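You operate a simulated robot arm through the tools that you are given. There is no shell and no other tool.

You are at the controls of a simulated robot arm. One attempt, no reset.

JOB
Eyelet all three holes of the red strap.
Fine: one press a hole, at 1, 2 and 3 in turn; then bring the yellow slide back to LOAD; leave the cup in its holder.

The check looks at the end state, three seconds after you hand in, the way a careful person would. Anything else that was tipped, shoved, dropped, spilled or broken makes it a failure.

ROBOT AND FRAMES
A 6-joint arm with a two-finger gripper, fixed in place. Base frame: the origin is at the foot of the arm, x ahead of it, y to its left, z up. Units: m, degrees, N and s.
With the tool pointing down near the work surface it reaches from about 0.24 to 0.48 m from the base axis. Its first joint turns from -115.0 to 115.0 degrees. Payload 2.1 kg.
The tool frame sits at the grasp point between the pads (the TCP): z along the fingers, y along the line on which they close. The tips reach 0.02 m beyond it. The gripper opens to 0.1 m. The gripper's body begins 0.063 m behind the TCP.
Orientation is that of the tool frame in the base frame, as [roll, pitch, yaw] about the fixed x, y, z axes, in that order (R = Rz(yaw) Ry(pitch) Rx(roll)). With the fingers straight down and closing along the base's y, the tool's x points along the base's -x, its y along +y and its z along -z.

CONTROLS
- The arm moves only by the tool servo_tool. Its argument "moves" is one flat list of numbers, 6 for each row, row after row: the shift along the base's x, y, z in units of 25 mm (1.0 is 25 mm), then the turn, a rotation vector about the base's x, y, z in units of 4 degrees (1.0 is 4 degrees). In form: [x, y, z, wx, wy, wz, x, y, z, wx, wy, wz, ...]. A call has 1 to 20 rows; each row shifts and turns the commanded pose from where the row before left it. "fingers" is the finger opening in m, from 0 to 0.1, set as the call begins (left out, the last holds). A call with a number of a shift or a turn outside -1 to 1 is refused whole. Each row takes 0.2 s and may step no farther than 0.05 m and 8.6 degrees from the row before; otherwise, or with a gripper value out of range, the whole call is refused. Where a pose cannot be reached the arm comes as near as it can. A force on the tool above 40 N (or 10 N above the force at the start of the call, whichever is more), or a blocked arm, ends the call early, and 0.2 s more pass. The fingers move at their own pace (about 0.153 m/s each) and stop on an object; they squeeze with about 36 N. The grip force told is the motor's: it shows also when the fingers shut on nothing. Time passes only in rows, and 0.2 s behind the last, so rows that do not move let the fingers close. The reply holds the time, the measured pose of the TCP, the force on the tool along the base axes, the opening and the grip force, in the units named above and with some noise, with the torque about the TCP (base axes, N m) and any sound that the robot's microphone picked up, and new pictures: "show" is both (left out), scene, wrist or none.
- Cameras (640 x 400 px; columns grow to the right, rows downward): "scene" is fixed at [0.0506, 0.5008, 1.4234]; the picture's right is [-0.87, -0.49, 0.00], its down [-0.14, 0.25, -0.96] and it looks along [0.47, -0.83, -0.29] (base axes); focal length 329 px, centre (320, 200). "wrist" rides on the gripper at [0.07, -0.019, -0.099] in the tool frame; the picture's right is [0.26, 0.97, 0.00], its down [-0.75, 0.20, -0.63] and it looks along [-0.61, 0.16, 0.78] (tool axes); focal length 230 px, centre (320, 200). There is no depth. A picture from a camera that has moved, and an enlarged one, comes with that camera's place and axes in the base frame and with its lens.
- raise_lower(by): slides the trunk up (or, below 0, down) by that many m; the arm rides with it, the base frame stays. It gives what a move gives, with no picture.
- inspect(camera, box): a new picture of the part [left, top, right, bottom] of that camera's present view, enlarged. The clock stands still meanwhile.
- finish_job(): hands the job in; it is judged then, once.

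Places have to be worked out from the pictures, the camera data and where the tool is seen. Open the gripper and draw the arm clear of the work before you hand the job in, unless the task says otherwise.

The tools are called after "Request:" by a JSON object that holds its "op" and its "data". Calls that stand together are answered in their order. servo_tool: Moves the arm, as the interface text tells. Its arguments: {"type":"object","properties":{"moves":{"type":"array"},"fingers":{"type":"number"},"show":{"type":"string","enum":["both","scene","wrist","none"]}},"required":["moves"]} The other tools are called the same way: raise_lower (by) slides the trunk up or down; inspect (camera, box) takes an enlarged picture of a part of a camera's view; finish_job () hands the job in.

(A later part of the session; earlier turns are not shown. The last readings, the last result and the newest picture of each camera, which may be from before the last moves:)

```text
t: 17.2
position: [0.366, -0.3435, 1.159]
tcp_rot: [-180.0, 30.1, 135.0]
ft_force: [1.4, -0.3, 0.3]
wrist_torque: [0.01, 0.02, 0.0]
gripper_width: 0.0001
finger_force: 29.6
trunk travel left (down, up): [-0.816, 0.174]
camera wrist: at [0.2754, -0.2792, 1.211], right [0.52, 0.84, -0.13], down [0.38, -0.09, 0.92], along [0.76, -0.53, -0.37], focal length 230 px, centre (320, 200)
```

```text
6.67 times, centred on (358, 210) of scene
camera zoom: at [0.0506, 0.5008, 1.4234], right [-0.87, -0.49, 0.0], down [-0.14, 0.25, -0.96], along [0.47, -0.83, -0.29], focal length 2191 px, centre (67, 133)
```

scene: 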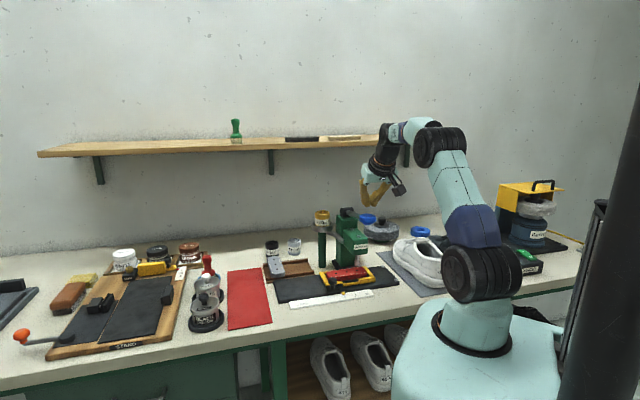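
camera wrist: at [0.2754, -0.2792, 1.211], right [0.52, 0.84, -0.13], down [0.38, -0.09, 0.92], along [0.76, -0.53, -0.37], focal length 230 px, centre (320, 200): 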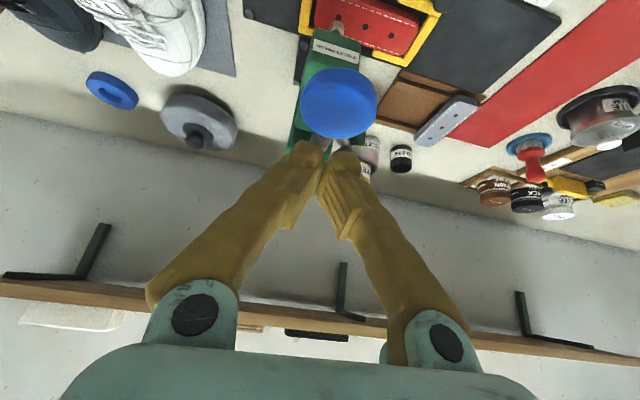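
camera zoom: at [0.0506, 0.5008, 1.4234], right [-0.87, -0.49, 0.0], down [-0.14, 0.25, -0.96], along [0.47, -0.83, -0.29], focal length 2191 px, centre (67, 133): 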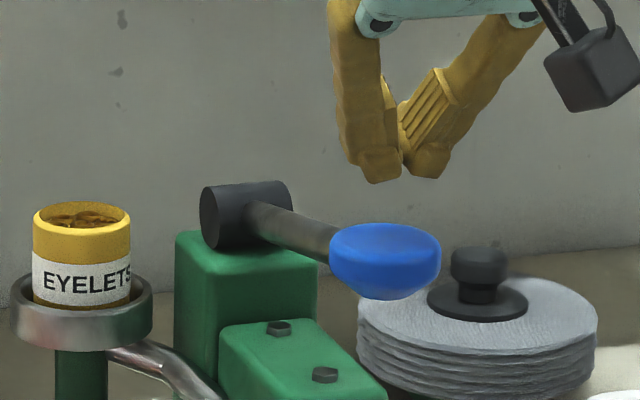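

The tip is above the knob, about 3–4 mm off to the right in v. I correct that, come down onto the knob and press steadily; the force limit will end the call at the stop.

Request:
{"op": "servo_tool", "data": {"moves": [0.05, 0.05, -0.32, 0, 0, 0, 0.05, 0.05, -0.32, 0, 0, 0, 0, 0, -0.32, 0, 0, 0, 0, 0, -0.24, 0, 0, 0, 0, 0, -0.24, 0, 0, 0, 0, 0, -0.24, 0, 0, 0, 0, 0, -0.24, 0, 0, 0, 0, 0, -0.24, 0, 0, 0, 0, 0, -0.24, 0, 0, 0], "fingers": 0.0, "show": "both"}}

Request:
{"op": "inspect", "data": {"camera": "scene", "box": [310, 190, 406, 285]}}

```text
t: 19.2
position: [0.3699, -0.341, 1.1021]
tcp_rot: [-180.0, 30.2, 135.1]
ft_force: [0.0, 1.6, 2.9]
wrist_torque: [0.06, -0.01, -0.02]
gripper_width: 0.006
finger_force: 29.0
trunk travel left (down, up): [-0.816, 0.174]
camera wrist: at [0.2786, -0.2759, 1.1521], right [0.52, 0.84, -0.13], down [0.38, -0.09, 0.92], along [0.76, -0.53, -0.37], focal length 230 px, centre (320, 200)
```

scene: 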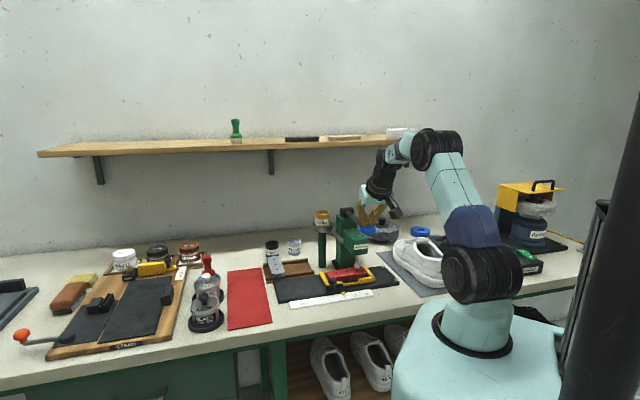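
wrist: 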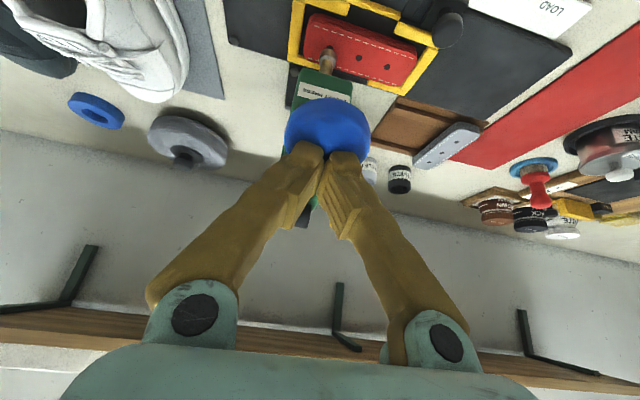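

```text
4.21 times, centred on (358, 238) of scene
camera zoom: at [0.0506, 0.5008, 1.4234], right [-0.87, -0.49, 0.0], down [-0.14, 0.25, -0.96], along [0.47, -0.83, -0.29], focal length 1384 px, centre (160, 42)
```

zoom: 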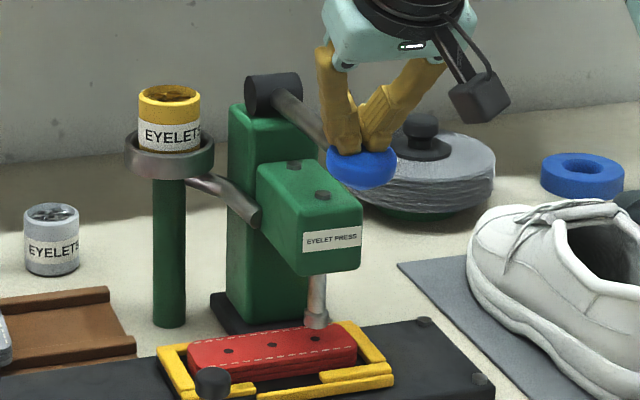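

The lever is following with only a few newtons and the ram is coming down. I keep pressing in one continuous stroke, easing outward along the arc.

Request:
{"op": "servo_tool", "data": {"moves": [0, 0, -0.24, 0, 0, 0, 0, 0, -0.24, 0, 0, 0, 0.02, -0.02, -0.24, 0, 0, 0, 0.03, -0.03, -0.24, 0, 0, 0, 0.03, -0.03, -0.24, 0, 0, 0, 0.04, -0.04, -0.24, 0, 0, 0], "fingers": 0.0, "show": "both"}}

Request:
{"op": "inspect", "data": {"camera": "scene", "box": [310, 190, 406, 285]}}

```text
t: 20.6
position: [0.3726, -0.3415, 1.0672]
tcp_rot: [180.0, 30.2, 135.2]
ft_force: [-1.9, 1.1, 3.3]
wrist_torque: [0.03, 0.04, -0.05]
gripper_width: 0.0
finger_force: 30.2
trunk travel left (down, up): [-0.816, 0.174]
camera wrist: at [0.2815, -0.2768, 1.1174], right [0.52, 0.84, -0.13], down [0.38, -0.09, 0.92], along [0.76, -0.53, -0.37], focal length 230 px, centre (320, 200)
```

scene: 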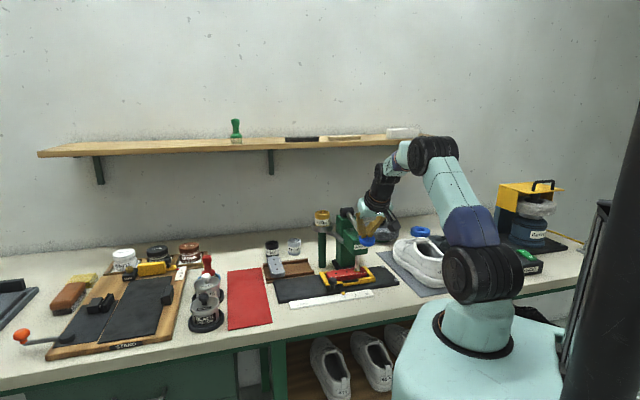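
wrist: 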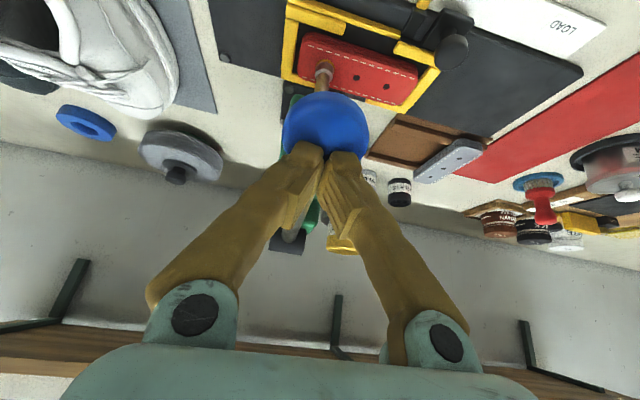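

```text
4.21 times, centred on (358, 238) of scene
camera zoom: at [0.0506, 0.5008, 1.4234], right [-0.87, -0.49, 0.0], down [-0.14, 0.25, -0.96], along [0.47, -0.83, -0.29], focal length 1384 px, centre (160, 42)
```

zoom: 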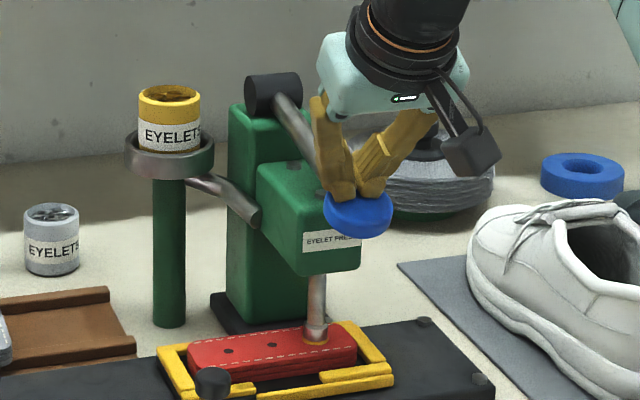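

The ram has reached the hole (an eyelet is visible under it) but the force is still only about 3 N, so the stroke isn't finished. I continue down and outward until it meets the stop.

Request:
{"op": "servo_tool", "data": {"moves": [0.06, -0.06, -0.2, 0, 0, 0, 0.06, -0.06, -0.2, 0, 0, 0, 0.07, -0.07, -0.2, 0, 0, 0, 0.07, -0.07, -0.2, 0, 0, 0], "fingers": 0.0, "show": "both"}}

Request:
{"op": "inspect", "data": {"camera": "scene", "box": [310, 190, 406, 285]}}

```text
t: 21.3
position: [0.3726, -0.3424, 1.0642]
tcp_rot: [-179.8, 31.7, 135.0]
ft_force: [-11.2, 7.3, 20.4]
wrist_torque: [0.11, 0.2, -0.06]
gripper_width: 0.0061
finger_force: 29.3
trunk travel left (down, up): [-0.816, 0.174]
stopped in row 3: the force on the tool passed its limit at 43 N (the readings are from after the stop); the commanded pose is now the measured one
camera wrist: at [0.2813, -0.276, 1.1117], right [0.53, 0.84, -0.14], down [0.36, -0.07, 0.93], along [0.77, -0.54, -0.34], focal length 230 px, centre (320, 200)
```

scene: 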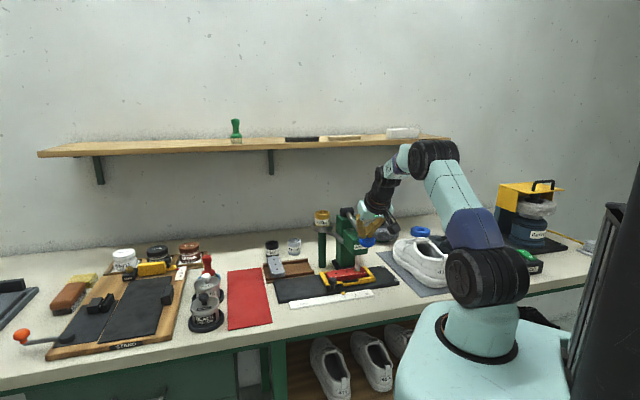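
wrist: 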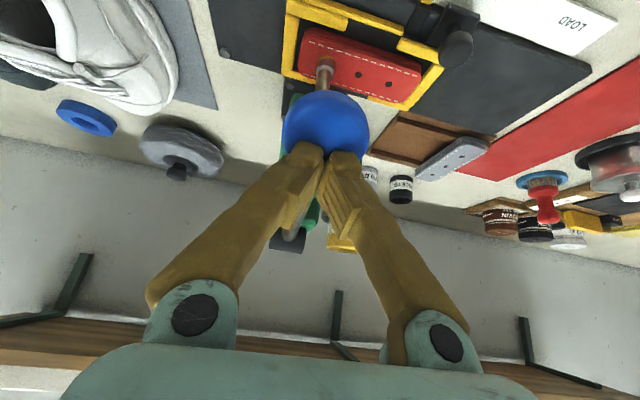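

```text
4.21 times, centred on (358, 238) of scene
camera zoom: at [0.0506, 0.5008, 1.4234], right [-0.87, -0.49, 0.0], down [-0.14, 0.25, -0.96], along [0.47, -0.83, -0.29], focal length 1384 px, centre (160, 42)
```

zoom: 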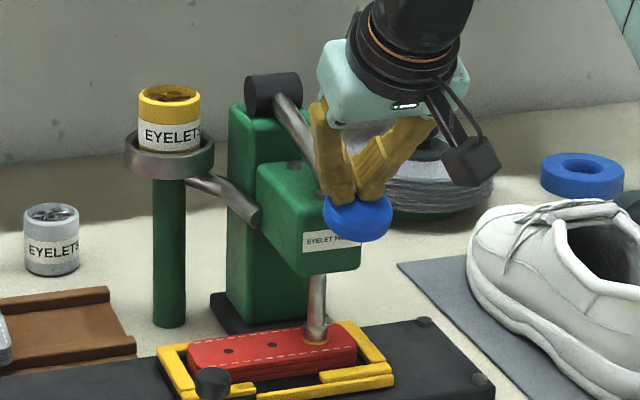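

Request:
{"op": "inspect", "data": {"camera": "scene", "box": [338, 252, 378, 277]}}

Request:
{"op": "inspect", "data": {"camera": "wrist", "box": [280, 30, 376, 90]}}

```text
16.00 times, centred on (358, 264) of scene
camera zoom: at [0.0506, 0.5008, 1.4234], right [-0.87, -0.49, 0.0], down [-0.14, 0.25, -0.96], along [0.47, -0.83, -0.29], focal length 5259 px, centre (-288, -832)
```

zoom: 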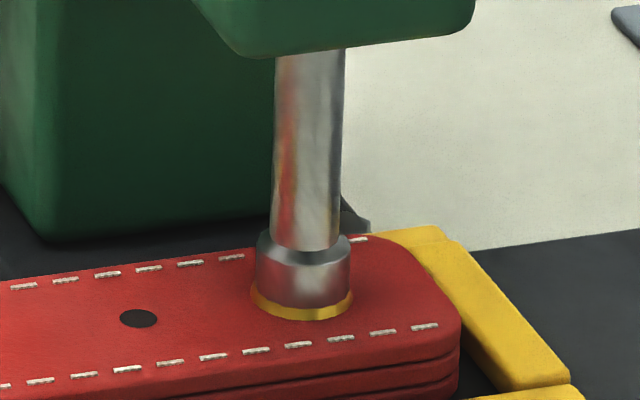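

```text
6.67 times, centred on (328, 60) of wrist
camera zoom: at [0.2813, -0.276, 1.1117], right [0.53, 0.84, -0.14], down [0.36, -0.07, 0.93], along [0.77, -0.54, -0.34], focal length 1534 px, centre (267, 1133)
```

zoom: 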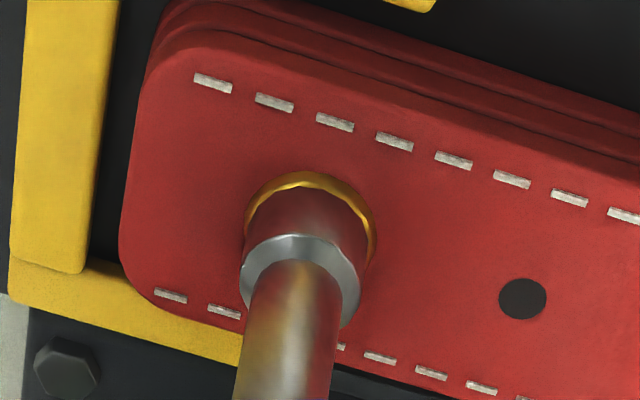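

The gold eyelet is set around the first hole under the ram and the lever met its stop. I lift straight back up and watch whether the lever returns on its own.

Request:
{"op": "servo_tool", "data": {"moves": [-0.05, 0.05, 0.3, 0, 0, 0, -0.04, 0.04, 0.3, 0, 0, 0, -0.03, 0.03, 0.3, 0, 0, 0, -0.02, 0.02, 0.3, 0, 0, 0, 0, 0, 0.4, 0, 0, 0, 0, 0, 0.4, 0, 0, 0, 0, 0, 0.4, 0, 0, 0, 0, 0, 0.4, 0, 0, 0, 0, 0, 0.4, 0, 0, 0, 0, 0, 0.4, 0, 0, 0, 0, 0, 0.4, 0, 0, 0], "fingers": 0.0, "show": "both"}}

Request:
{"op": "inspect", "data": {"camera": "scene", "box": [310, 190, 406, 285]}}

Request:
{"op": "inspect", "data": {"camera": "scene", "box": [338, 252, 378, 277]}}

Request:
{"op": "inspect", "data": {"camera": "scene", "box": [325, 280, 375, 312]}}

```text
t: 23.7
position: [0.3766, -0.3451, 1.157]
tcp_rot: [-179.9, 31.0, 135.1]
ft_force: [0.3, 0.9, -0.5]
wrist_torque: [-0.02, -0.02, 0.02]
gripper_width: 0.0
finger_force: 29.4
trunk travel left (down, up): [-0.816, 0.174]
camera wrist: at [0.2854, -0.2804, 1.2055], right [0.53, 0.84, -0.13], down [0.37, -0.08, 0.93], along [0.77, -0.54, -0.35], focal length 230 px, centre (320, 200)
```

scene: 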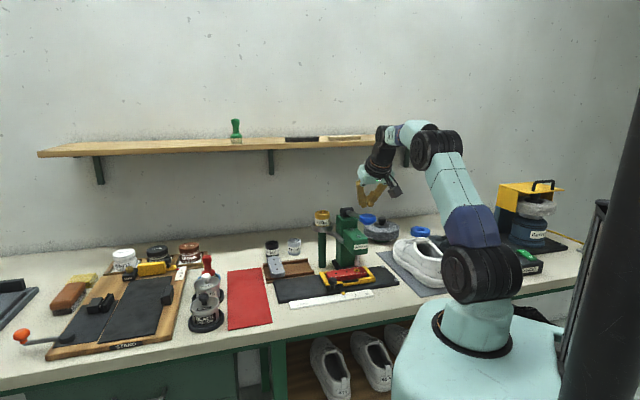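
wrist: 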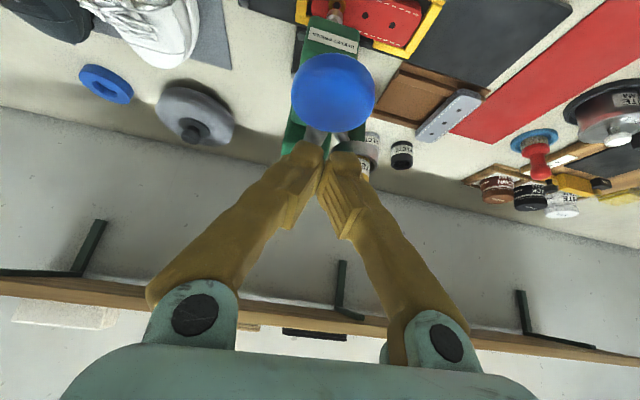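

```text
4.21 times, centred on (358, 238) of scene
camera zoom: at [0.0506, 0.5008, 1.4234], right [-0.87, -0.49, 0.0], down [-0.14, 0.25, -0.96], along [0.47, -0.83, -0.29], focal length 1384 px, centre (160, 42)
```

zoom: 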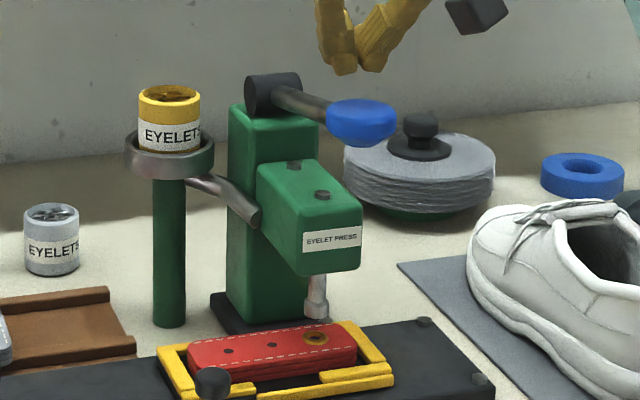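

```text
16.00 times, centred on (358, 264) of scene
camera zoom: at [0.0506, 0.5008, 1.4234], right [-0.87, -0.49, 0.0], down [-0.14, 0.25, -0.96], along [0.47, -0.83, -0.29], focal length 5259 px, centre (-288, -832)
```

zoom: 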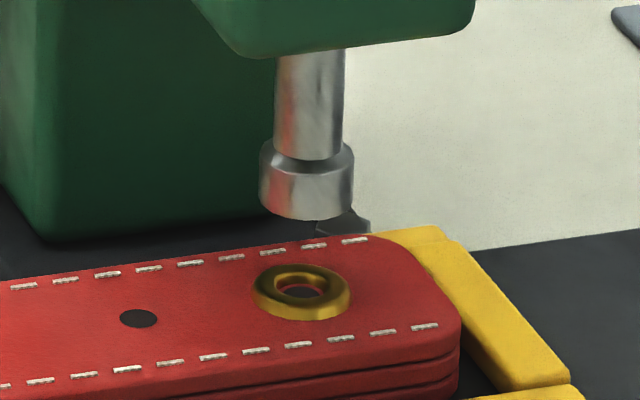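

```text
12.50 times, centred on (350, 296) of scene
camera zoom: at [0.0506, 0.5008, 1.4234], right [-0.87, -0.49, 0.0], down [-0.14, 0.25, -0.96], along [0.47, -0.83, -0.29], focal length 4108 px, centre (-55, -1000)
```

zoom: 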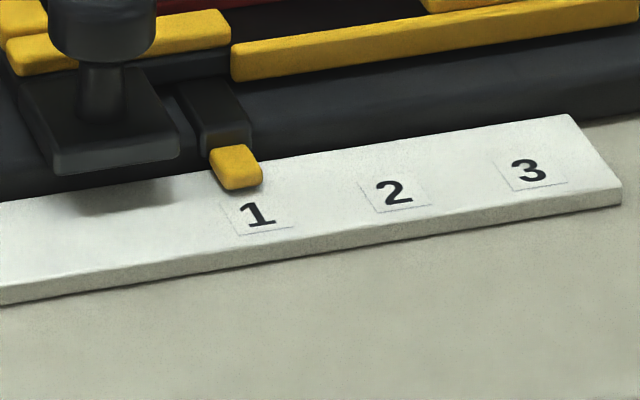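

The first eyelet is seated and centred, the lever sprang back, and the slide is still at 1. I retreat from the lever, move left and return to the stand-off point in front of the slide knob with the fingers open.

Request:
{"op": "servo_tool", "data": {"moves": [-0.697, 0.697, 0, 0, 0, 0, -0.697, 0.697, 0, 0, 0, 0, -0.697, 0.697, 0, 0, 0, 0, 0.707, 0.707, 0, 0, 0, 0, 0.707, 0.707, 0, 0, 0, 0, 0.707, 0.707, 0, 0, 0, 0, 0.707, 0.707, 0, 0, 0, 0, 0.11, -0.11, -0.897, -0.177, -0.177, 0, 0.11, -0.11, -0.897, -0.177, -0.177, 0, 0.11, -0.11, -0.897, -0.177, -0.177, 0, 0.11, -0.11, -0.897, -0.177, -0.177, 0, 0.11, -0.11, -0.897, -0.177, -0.177, 0, 0.11, -0.11, -0.897, -0.177, -0.177, 0, 0.11, -0.11, -0.897, -0.177, -0.177, 0, 0.11, -0.11, -0.897, -0.177, -0.177, 0, 0.11, -0.11, -0.897, -0.177, -0.177, 0], "fingers": 0.05, "show": "both"}}

```text
t: 27.1
position: [0.4183, -0.2485, 0.9567]
tcp_rot: [-179.9, 40.1, 135.0]
ft_force: [-0.3, -0.1, -0.4]
wrist_torque: [0.03, -0.01, 0.02]
gripper_width: 0.0499
finger_force: 0.1
trunk travel left (down, up): [-0.816, 0.174]
camera wrist: at [0.3225, -0.178, 0.9864], right [0.54, 0.82, -0.17], down [0.26, 0.02, 0.96], along [0.8, -0.57, -0.2], focal length 230 px, centre (320, 200)
```

scene: 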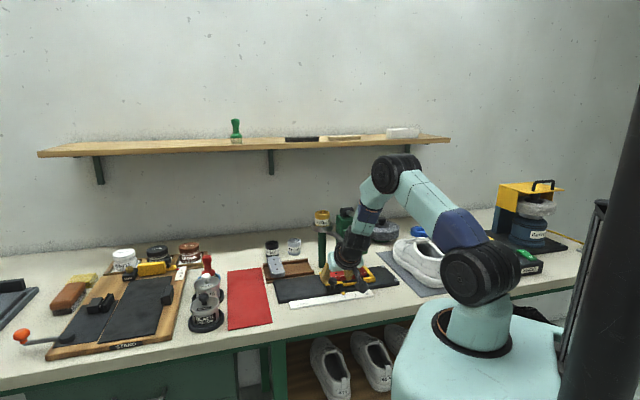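
wrist: 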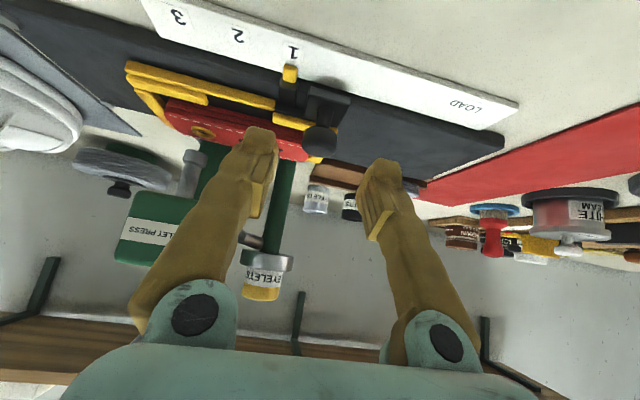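

The knob is centred between the fingers again. I advance along the tool axis and then close on it.

Request:
{"op": "servo_tool", "data": {"moves": [0.284, -0.262, -0.467, 0, 0, 0, 0.284, -0.262, -0.467, 0, 0, 0, 0.284, -0.262, -0.467, 0, 0, 0, 0.284, -0.262, -0.467, 0, 0, 0, 0, 0, 0, 0, 0, 0], "fingers": 0.05, "show": "wrist"}}

```text
t: 28.3
position: [0.4487, -0.2747, 0.9088]
tcp_rot: [-180.0, 40.1, 135.1]
ft_force: [0.0, -0.6, 0.3]
wrist_torque: [-0.02, 0.01, -0.04]
gripper_width: 0.0501
finger_force: 0.0
trunk travel left (down, up): [-0.816, 0.174]
camera wrist: at [0.353, -0.2044, 0.9391], right [0.54, 0.82, -0.17], down [0.26, 0.02, 0.96], along [0.8, -0.57, -0.2], focal length 230 px, centre (320, 200)
```

wrist: 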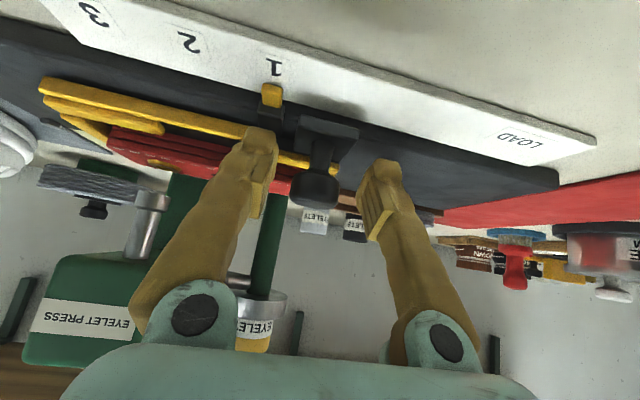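

The knob sits about 2.5 mm to the right of the finger centre, so I centre on it first.

Request:
{"op": "servo_tool", "data": {"moves": [-0.071, -0.071, 0, 0, 0, 0, 0, 0, 0, 0, 0, 0], "fingers": 0.05, "show": "none"}}

Request:
{"op": "servo_tool", "data": {"moves": [0, 0, 0, 0, 0, 0, 0, 0, 0, 0, 0, 0, 0, 0, 0, 0, 0, 0], "fingers": 0.0, "show": "wrist"}}

Request:
{"op": "inspect", "data": {"camera": "wrist", "box": [184, 20, 376, 140]}}

```text
t: 28.9
position: [0.4479, -0.2749, 0.9087]
tcp_rot: [-179.9, 40.0, 135.2]
ft_force: [-0.1, 0.1, -0.6]
wrist_torque: [0.01, 0.01, 0.01]
gripper_width: 0.0498
finger_force: 0.1
trunk travel left (down, up): [-0.816, 0.174]
```

```text
t: 29.7
position: [0.4467, -0.2761, 0.9076]
tcp_rot: [-179.9, 40.0, 135.1]
ft_force: [-0.4, 0.3, -0.4]
wrist_torque: [-0.02, -0.01, 0.0]
gripper_width: 0.0181
finger_force: 43.4
trunk travel left (down, up): [-0.816, 0.174]
camera wrist: at [0.3511, -0.206, 0.9394], right [0.54, 0.82, -0.17], down [0.26, 0.02, 0.96], along [0.8, -0.57, -0.2], focal length 230 px, centre (320, 200)
```

wrist: 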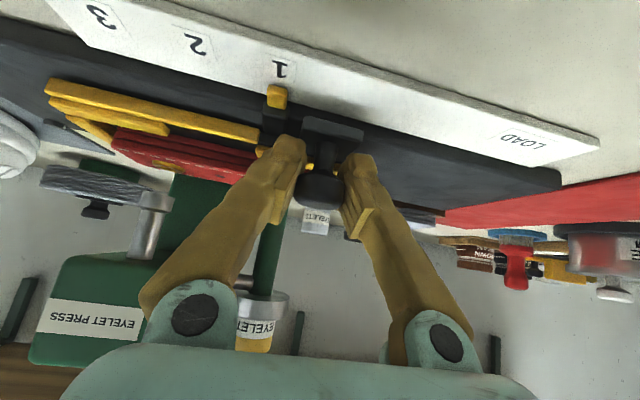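

```text
3.33 times, centred on (280, 80) of wrist
camera zoom: at [0.3511, -0.206, 0.9394], right [0.54, 0.82, -0.17], down [0.26, 0.02, 0.96], along [0.8, -0.57, -0.2], focal length 767 px, centre (453, 600)
```

zoom: 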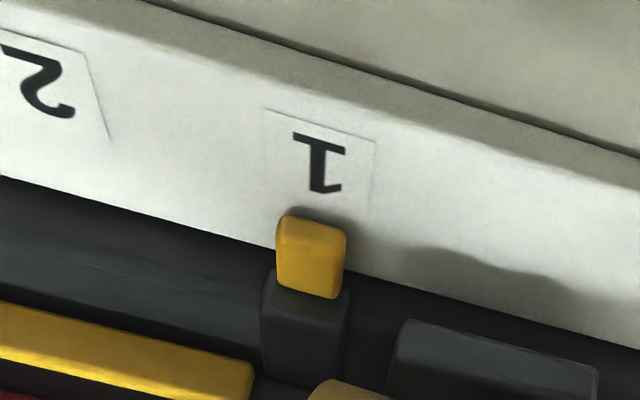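

The slide hasn't shifted from mark 1 on closing, and forces are near zero. I draw it 35 mm on toward mark 2 and check.

Request:
{"op": "servo_tool", "data": {"moves": [-0.2, -0.2, 0, 0, 0, 0, -0.264, -0.264, 0, 0, 0, 0, -0.264, -0.264, 0, 0, 0, 0, -0.264, -0.264, 0, 0, 0, 0, 0, 0, 0, 0, 0, 0], "fingers": 0.0, "show": "wrist"}}

Request:
{"op": "inspect", "data": {"camera": "wrist", "box": [184, 20, 376, 140]}}

```text
t: 30.9
position: [0.4237, -0.3008, 0.9079]
tcp_rot: [-180.0, 40.0, 135.1]
ft_force: [0.1, 0.1, 1.3]
wrist_torque: [0.22, 0.18, -0.04]
gripper_width: 0.0186
finger_force: 43.5
trunk travel left (down, up): [-0.816, 0.174]
camera wrist: at [0.3265, -0.2307, 0.9391], right [0.54, 0.82, -0.17], down [0.26, 0.02, 0.96], along [0.8, -0.57, -0.2], focal length 230 px, centre (320, 200)
```

wrist: 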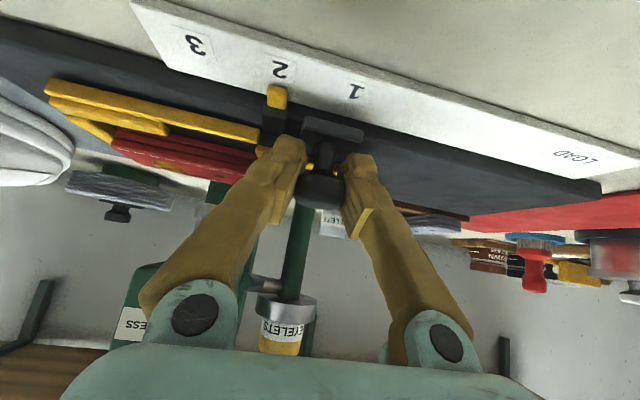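

```text
3.33 times, centred on (280, 80) of wrist
camera zoom: at [0.3265, -0.2307, 0.9391], right [0.54, 0.82, -0.17], down [0.26, 0.02, 0.96], along [0.8, -0.57, -0.2], focal length 767 px, centre (453, 600)
```

zoom: 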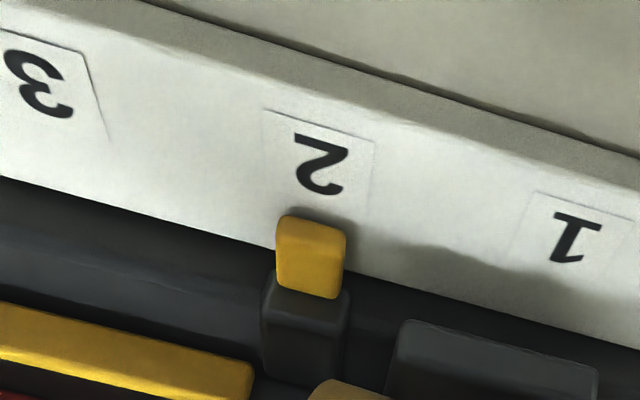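

Mark 2 now sits against the pointer exactly as mark 1 did. I release the knob and re-check.

Request:
{"op": "servo_tool", "data": {"moves": [0, 0, 0, 0, 0, 0, 0, 0, 0, 0, 0, 0], "fingers": 0.05, "show": "wrist"}}

Request:
{"op": "inspect", "data": {"camera": "wrist", "box": [184, 20, 376, 140]}}

```text
t: 31.5
position: [0.4217, -0.2999, 0.9072]
tcp_rot: [-179.9, 39.9, 135.1]
ft_force: [-0.2, -0.6, 0.4]
wrist_torque: [-0.03, 0.03, -0.02]
gripper_width: 0.05
finger_force: 0.0
trunk travel left (down, up): [-0.816, 0.174]
camera wrist: at [0.3265, -0.2303, 0.9389], right [0.54, 0.82, -0.17], down [0.26, 0.02, 0.96], along [0.8, -0.57, -0.2], focal length 230 px, centre (320, 200)
```

wrist: 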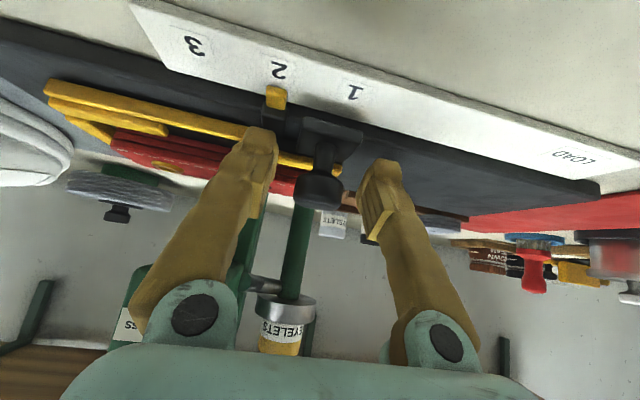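

```text
3.33 times, centred on (280, 80) of wrist
camera zoom: at [0.3265, -0.2303, 0.9389], right [0.54, 0.82, -0.17], down [0.26, 0.02, 0.96], along [0.8, -0.57, -0.2], focal length 767 px, centre (453, 600)
```

zoom: 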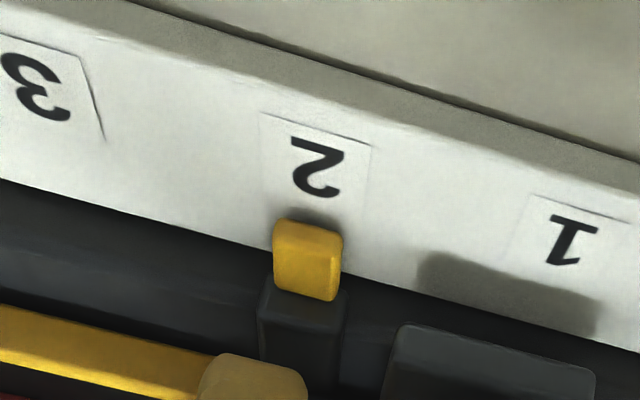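

The slide stays at mark 2. I back off, rise clear of the lever, and bring the tool down to 30° tilt again.

Request:
{"op": "servo_tool", "data": {"moves": [-0.364, 0.364, 0.613, 0, 0, 0, -0.364, 0.364, 0.613, 0, 0, 0, -0.364, 0.364, 0.613, 0, 0, 0, -0.099, 0.099, 0.907, 0.196, 0.196, 0, -0.099, 0.099, 0.907, 0.196, 0.196, 0, -0.099, 0.099, 0.907, 0.196, 0.196, 0, -0.099, 0.099, 0.907, 0.196, 0.196, 0, -0.099, 0.099, 0.907, 0.196, 0.196, 0, -0.099, 0.099, 0.907, 0.196, 0.196, 0, -0.099, 0.099, 0.907, 0.196, 0.196, 0, -0.099, 0.099, 0.907, 0.196, 0.196, 0, -0.099, 0.099, 0.907, 0.196, 0.196, 0], "fingers": 0.05, "show": "both"}}

Request:
{"op": "inspect", "data": {"camera": "scene", "box": [338, 252, 378, 277]}}

Request:
{"op": "inspect", "data": {"camera": "scene", "box": [335, 275, 385, 307]}}

```text
t: 34.1
position: [0.3732, -0.2612, 1.1311]
tcp_rot: [-180.0, 30.0, 135.1]
ft_force: [-0.6, -0.2, -1.1]
wrist_torque: [0.02, 0.02, -0.01]
gripper_width: 0.0501
finger_force: 0.0
out of reach, approached as far as the arm can: row 6, 7, 8
trunk travel left (down, up): [-0.816, 0.174]
camera wrist: at [0.282, -0.1965, 1.1816], right [0.52, 0.84, -0.13], down [0.38, -0.09, 0.92], along [0.76, -0.53, -0.37], focal length 230 px, centre (320, 200)
```

scene: 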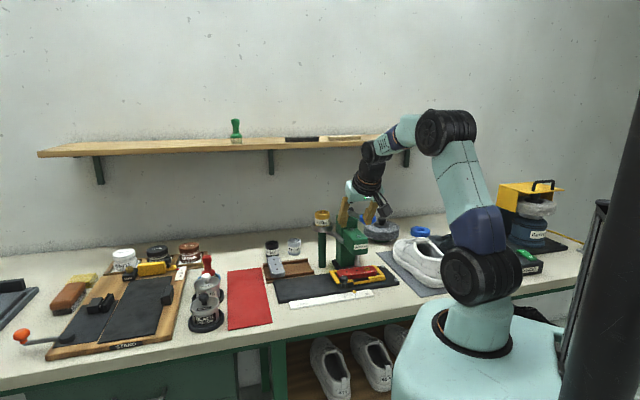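
wrist: 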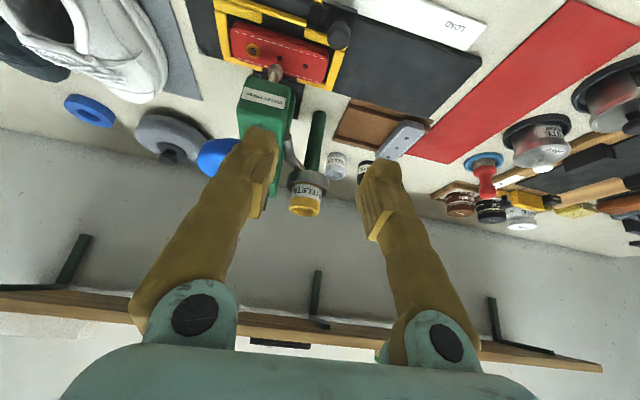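

```text
16.00 times, centred on (358, 264) of scene
camera zoom: at [0.0506, 0.5008, 1.4234], right [-0.87, -0.49, 0.0], down [-0.14, 0.25, -0.96], along [0.47, -0.83, -0.29], focal length 5259 px, centre (-288, -832)
```

zoom: 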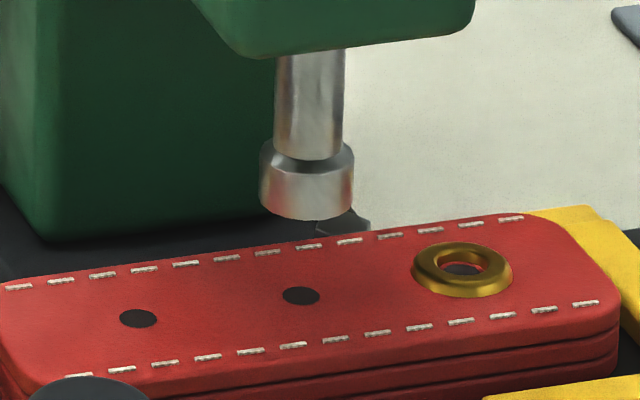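

```text
12.50 times, centred on (360, 291) of scene
camera zoom: at [0.0506, 0.5008, 1.4234], right [-0.87, -0.49, 0.0], down [-0.14, 0.25, -0.96], along [0.47, -0.83, -0.29], focal length 4108 px, centre (-180, -938)
```

zoom: 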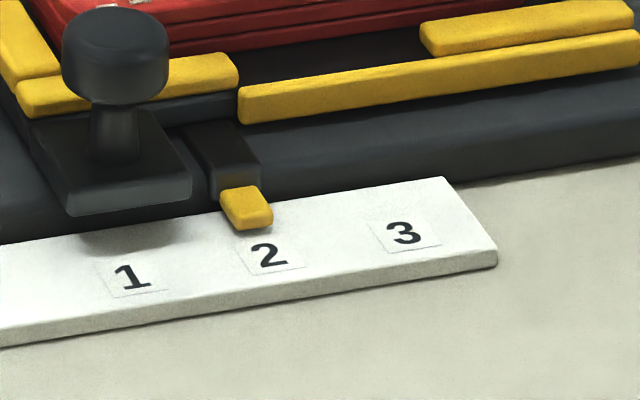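

Hole 2 is under the ram just as hole 1 was; the arm stopped a little short of the intended height because a few rows were out of reach, so I correct from the measured pose. I rise further, close the fingers, shift over and move in above the lever knob.

Request:
{"op": "servo_tool", "data": {"moves": [-0.113, 0.113, 0.52, 0, 0, 0, -0.113, 0.113, 0.52, 0, 0, 0, -0.563, -0.563, 0, 0, 0, 0, -0.563, -0.563, 0, 0, 0, 0, -0.563, -0.563, 0, 0, 0, 0, 0.576, -0.576, 0, 0, 0, 0, 0.576, -0.576, 0, 0, 0, 0, 0.576, -0.576, 0, 0, 0, 0], "fingers": 0.0, "show": "both"}}

Request:
{"op": "inspect", "data": {"camera": "scene", "box": [310, 180, 406, 240]}}

```text
t: 35.9
position: [0.3676, -0.3404, 1.1562]
tcp_rot: [-179.9, 30.1, 135.2]
ft_force: [-0.4, -0.5, -0.3]
wrist_torque: [0.02, 0.0, -0.02]
gripper_width: 0.0001
finger_force: 29.9
trunk travel left (down, up): [-0.816, 0.174]
camera wrist: at [0.2776, -0.2761, 1.2064], right [0.52, 0.84, -0.13], down [0.38, -0.09, 0.92], along [0.76, -0.53, -0.37], focal length 230 px, centre (320, 200)
```

scene: 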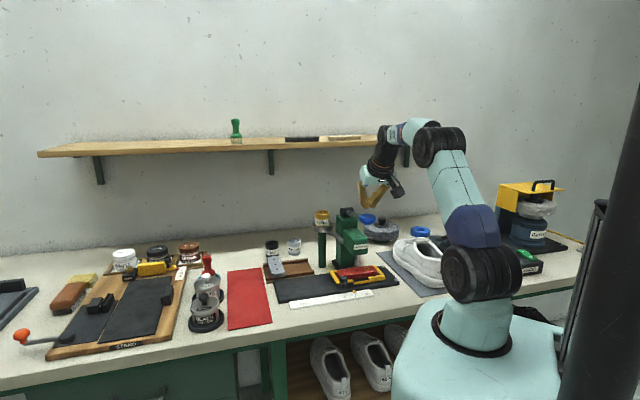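
wrist: 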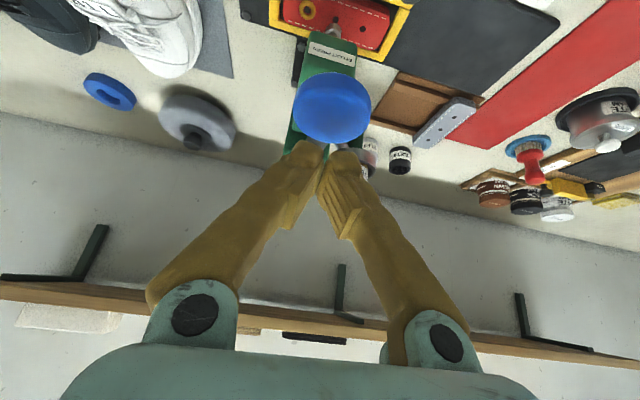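

```text
6.67 times, centred on (358, 210) of scene
camera zoom: at [0.0506, 0.5008, 1.4234], right [-0.87, -0.49, 0.0], down [-0.14, 0.25, -0.96], along [0.47, -0.83, -0.29], focal length 2191 px, centre (67, 133)
```

zoom: 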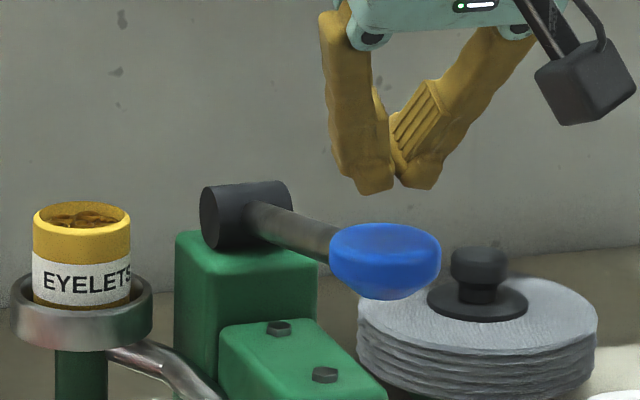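

Same geometry as before the first press, with the lever fully up. I press hole 2 in one continuous stroke until the force limit marks the stop.

Request:
{"op": "servo_tool", "data": {"moves": [0, 0, -0.32, 0, 0, 0, 0, 0, -0.32, 0, 0, 0, 0, 0, -0.32, 0, 0, 0, 0, 0, -0.24, 0, 0, 0, 0, 0, -0.24, 0, 0, 0, 0, 0, -0.24, 0, 0, 0, 0, 0, -0.24, 0, 0, 0, 0, 0, -0.24, 0, 0, 0, 0, 0, -0.24, 0, 0, 0, 0, 0, -0.24, 0, 0, 0, 0, 0, -0.24, 0, 0, 0, 0.02, -0.02, -0.24, 0, 0, 0, 0.03, -0.03, -0.24, 0, 0, 0, 0.03, -0.03, -0.24, 0, 0, 0, 0.04, -0.04, -0.24, 0, 0, 0, 0.06, -0.06, -0.2, 0, 0, 0, 0.06, -0.06, -0.2, 0, 0, 0, 0.07, -0.07, -0.2, 0, 0, 0], "fingers": 0.0, "show": "both"}}

Request:
{"op": "inspect", "data": {"camera": "scene", "box": [310, 190, 406, 285]}}

Request:
{"op": "inspect", "data": {"camera": "scene", "box": [338, 252, 378, 277]}}

```text
t: 39.5
position: [0.3694, -0.3405, 1.0622]
tcp_rot: [-179.7, 31.7, 135.2]
ft_force: [-12.5, 7.0, 20.3]
wrist_torque: [0.17, 0.27, 0.17]
gripper_width: 0.006
finger_force: 29.4
trunk travel left (down, up): [-0.816, 0.174]
stopped in row 17: the force on the tool passed its limit at 43 N (the readings are from after the stop); the commanded pose is now the measured one
camera wrist: at [0.2775, -0.2752, 1.1106], right [0.53, 0.84, -0.14], down [0.36, -0.07, 0.93], along [0.77, -0.54, -0.34], focal length 230 px, centre (320, 200)
```

scene: 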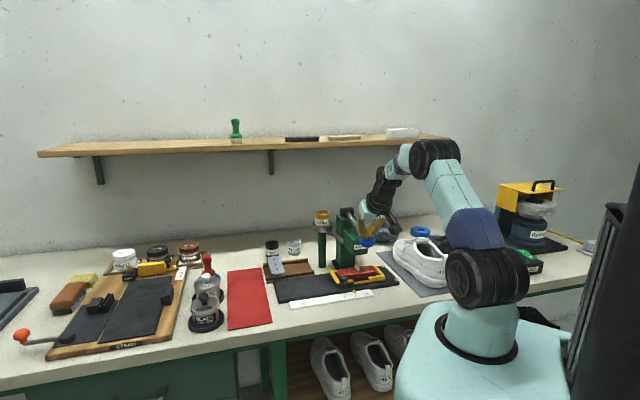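
wrist: 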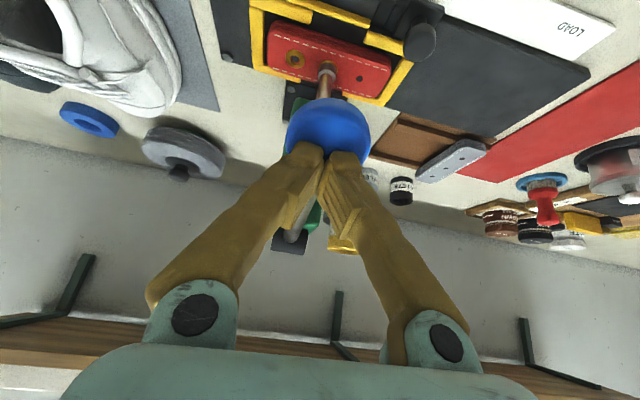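

```text
4.21 times, centred on (358, 238) of scene
camera zoom: at [0.0506, 0.5008, 1.4234], right [-0.87, -0.49, 0.0], down [-0.14, 0.25, -0.96], along [0.47, -0.83, -0.29], focal length 1384 px, centre (160, 42)
```

zoom: 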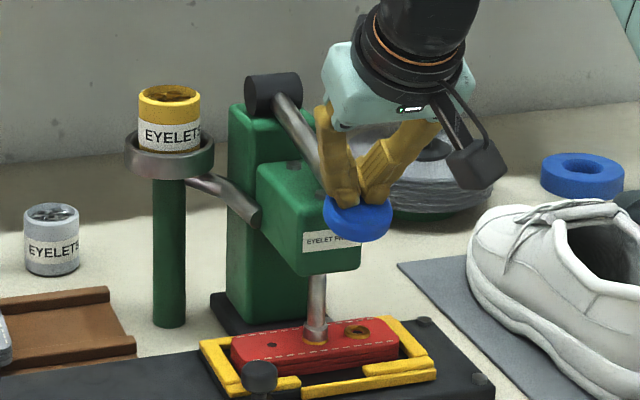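

```text
16.00 times, centred on (358, 264) of scene
camera zoom: at [0.0506, 0.5008, 1.4234], right [-0.87, -0.49, 0.0], down [-0.14, 0.25, -0.96], along [0.47, -0.83, -0.29], focal length 5259 px, centre (-288, -832)
```

zoom: 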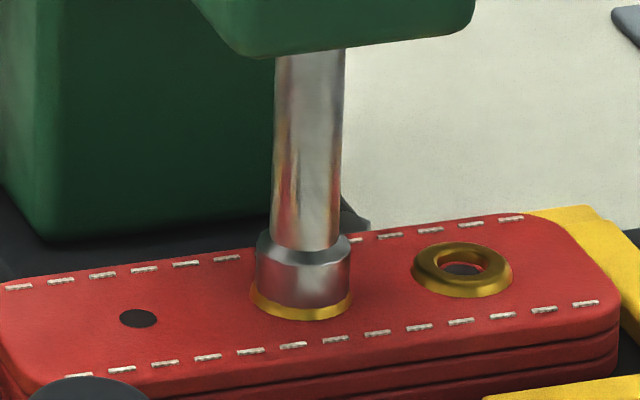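

The second eyelet is set at the stop. I lift straight off so the lever returns.

Request:
{"op": "servo_tool", "data": {"moves": [-0.04, 0.04, 0.3, 0, 0, 0, -0.03, 0.03, 0.3, 0, 0, 0, -0.02, 0.02, 0.3, 0, 0, 0, 0, 0, 0.3, 0, 0, 0, 0, 0, 0.4, 0, 0, 0, 0, 0, 0.4, 0, 0, 0, 0, 0, 0.4, 0, 0, 0, 0, 0, 0.4, 0, 0, 0, 0, 0, 0.4, 0, 0, 0, 0, 0, 0.4, 0, 0, 0, 0, 0, 0.25, 0, 0, 0], "fingers": 0.0, "show": "scene"}}

Request:
{"op": "inspect", "data": {"camera": "scene", "box": [310, 190, 406, 285]}}

Request:
{"op": "inspect", "data": {"camera": "scene", "box": [338, 252, 378, 277]}}

```text
t: 41.9
position: [0.373, -0.3456, 1.1517]
tcp_rot: [-179.8, 31.0, 135.1]
ft_force: [0.0, 0.2, 0.4]
wrist_torque: [-0.01, 0.0, 0.02]
gripper_width: 0.0003
finger_force: 29.8
trunk travel left (down, up): [-0.816, 0.174]
```

scene: 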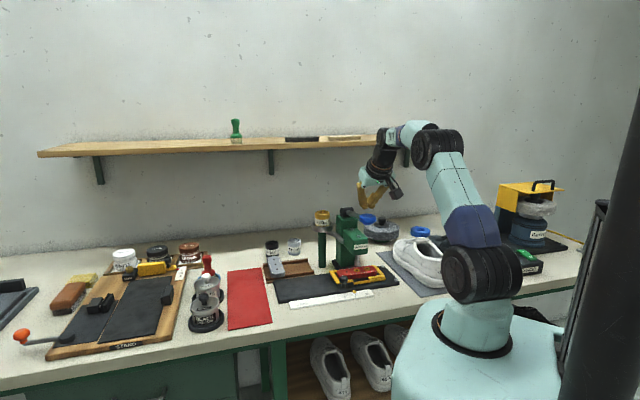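

```text
4.21 times, centred on (358, 238) of scene
camera zoom: at [0.0506, 0.5008, 1.4234], right [-0.87, -0.49, 0.0], down [-0.14, 0.25, -0.96], along [0.47, -0.83, -0.29], focal length 1384 px, centre (160, 42)
```

zoom: 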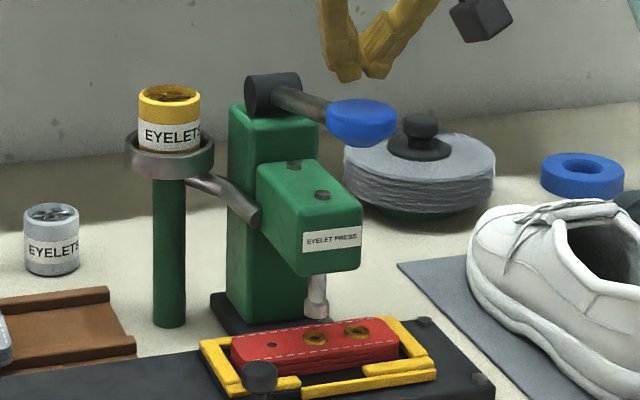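

```text
16.00 times, centred on (358, 264) of scene
camera zoom: at [0.0506, 0.5008, 1.4234], right [-0.87, -0.49, 0.0], down [-0.14, 0.25, -0.96], along [0.47, -0.83, -0.29], focal length 5259 px, centre (-288, -832)
```

zoom: 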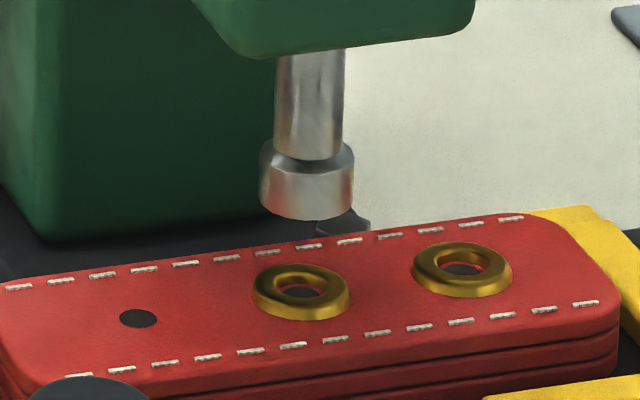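

Two eyelets set and the lever is back up. I return to the slide knob by the path that was fully reachable before (over to the left, down, then across low in front of the slide).

Request:
{"op": "servo_tool", "data": {"moves": [-0.679, 0.679, 0, 0, 0, 0, -0.679, 0.679, 0, 0, 0, 0, -0.679, 0.679, 0, 0, 0, 0, 0.727, 0.727, 0.04, 0, 0, 0, 0.727, 0.727, 0.04, 0, 0, 0, 0.727, 0.727, 0.04, 0, 0, 0, 0.727, 0.727, 0.04, 0, 0, 0, 0.111, -0.111, -0.892, -0.177, -0.177, 0, 0.111, -0.111, -0.892, -0.177, -0.177, 0, 0.111, -0.111, -0.892, -0.177, -0.177, 0, 0.111, -0.111, -0.892, -0.177, -0.177, 0, 0.111, -0.111, -0.892, -0.177, -0.177, 0, 0.111, -0.111, -0.892, -0.177, -0.177, 0, 0.111, -0.111, -0.892, -0.177, -0.177, 0, 0.111, -0.111, -0.892, -0.177, -0.177, 0, 0.111, -0.111, -0.892, -0.177, -0.177, 0], "fingers": 0.05, "show": "wrist"}}

```text
t: 45.3
position: [0.4215, -0.2475, 0.9555]
tcp_rot: [-179.7, 40.1, 135.1]
ft_force: [0.4, -0.1, 0.1]
wrist_torque: [0.0, -0.03, -0.03]
gripper_width: 0.0501
finger_force: 0.0
trunk travel left (down, up): [-0.816, 0.174]
camera wrist: at [0.3252, -0.1782, 0.9862], right [0.54, 0.82, -0.17], down [0.26, 0.02, 0.96], along [0.8, -0.57, -0.21], focal length 230 px, centre (320, 200)
```

wrist: 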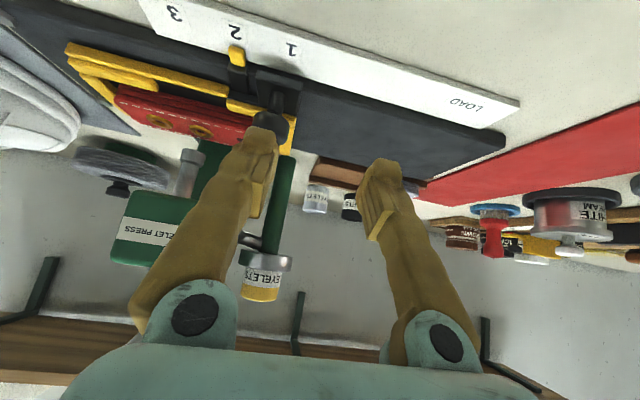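

No unreachable rows this time. I shift right at this height to line up with the knob at mark 2.

Request:
{"op": "servo_tool", "data": {"moves": [-0.5, -0.5, 0, 0, 0, 0, -0.5, -0.5, 0, 0, 0, 0, 0, 0, 0, 0, 0, 0], "fingers": 0.05, "show": "wrist"}}

```text
t: 46.1
position: [0.3954, -0.2704, 0.9555]
tcp_rot: [-179.8, 40.0, 135.1]
ft_force: [-0.3, 0.0, 0.7]
wrist_torque: [0.0, -0.01, 0.02]
gripper_width: 0.0503
finger_force: 0.1
trunk travel left (down, up): [-0.816, 0.174]
camera wrist: at [0.3001, -0.202, 0.9868], right [0.54, 0.82, -0.17], down [0.26, 0.02, 0.96], along [0.8, -0.57, -0.2], focal length 230 px, centre (320, 200)
```

wrist: 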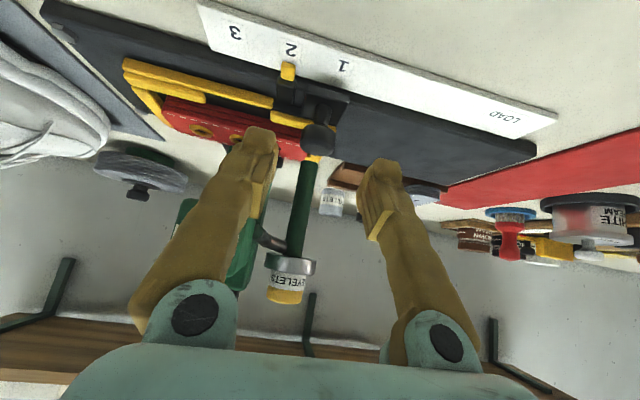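

The knob is centred. I advance along the tool axis around it.

Request:
{"op": "servo_tool", "data": {"moves": [0.273, -0.295, -0.47, 0, 0, 0, 0.273, -0.295, -0.47, 0, 0, 0, 0.273, -0.295, -0.47, 0, 0, 0, 0.273, -0.295, -0.47, 0, 0, 0, 0, 0, 0, 0, 0, 0], "fingers": 0.05, "show": "wrist"}}

```text
t: 47.3
position: [0.4216, -0.3004, 0.9102]
tcp_rot: [-179.8, 40.0, 135.1]
ft_force: [-0.5, 0.0, 0.4]
wrist_torque: [0.03, 0.02, 0.02]
gripper_width: 0.05
finger_force: 0.1
trunk travel left (down, up): [-0.816, 0.174]
camera wrist: at [0.3263, -0.2307, 0.9409], right [0.54, 0.82, -0.17], down [0.26, 0.02, 0.96], along [0.8, -0.57, -0.2], focal length 230 px, centre (320, 200)
```

wrist: 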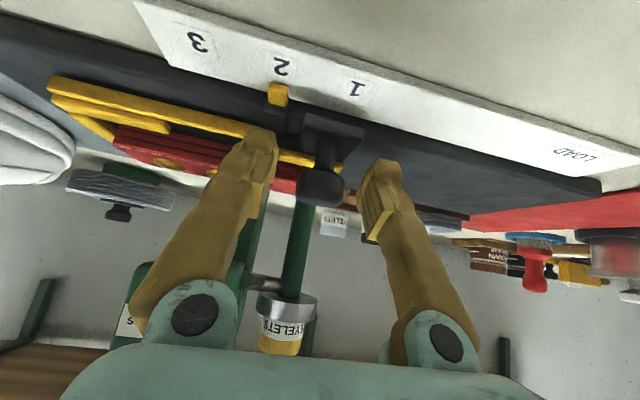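

The knob is centred between the pads (column ≈320). I close on it and check that the slide does not shift from mark 2.

Request:
{"op": "servo_tool", "data": {"moves": [0, 0, 0, 0, 0, 0, 0, 0, 0, 0, 0, 0, 0, 0, 0, 0, 0, 0], "fingers": 0.0, "show": "wrist"}}

Request:
{"op": "inspect", "data": {"camera": "wrist", "box": [184, 20, 376, 140]}}

```text
t: 48.1
position: [0.423, -0.3009, 0.9101]
tcp_rot: [-179.8, 39.9, 135.1]
ft_force: [-0.7, -0.1, -0.5]
wrist_torque: [-0.13, -0.11, 0.02]
gripper_width: 0.019
finger_force: 44.7
trunk travel left (down, up): [-0.816, 0.174]
camera wrist: at [0.3264, -0.2308, 0.9408], right [0.54, 0.82, -0.17], down [0.26, 0.02, 0.96], along [0.8, -0.57, -0.2], focal length 230 px, centre (320, 200)
```

wrist: 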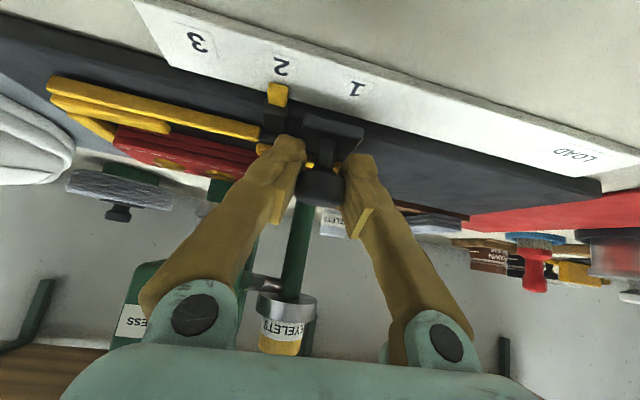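

```text
3.33 times, centred on (280, 80) of wrist
camera zoom: at [0.3264, -0.2308, 0.9408], right [0.54, 0.82, -0.17], down [0.26, 0.02, 0.96], along [0.8, -0.57, -0.2], focal length 767 px, centre (453, 600)
```

zoom: 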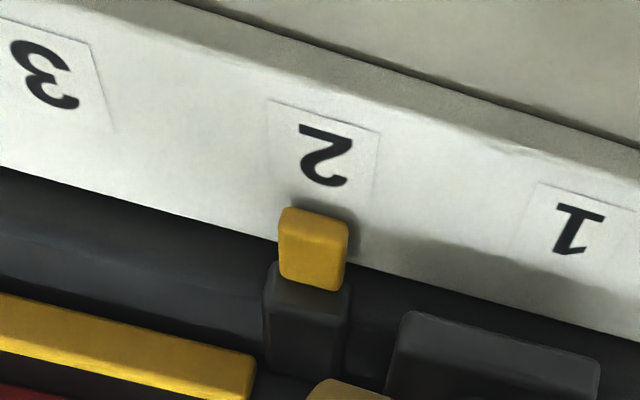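

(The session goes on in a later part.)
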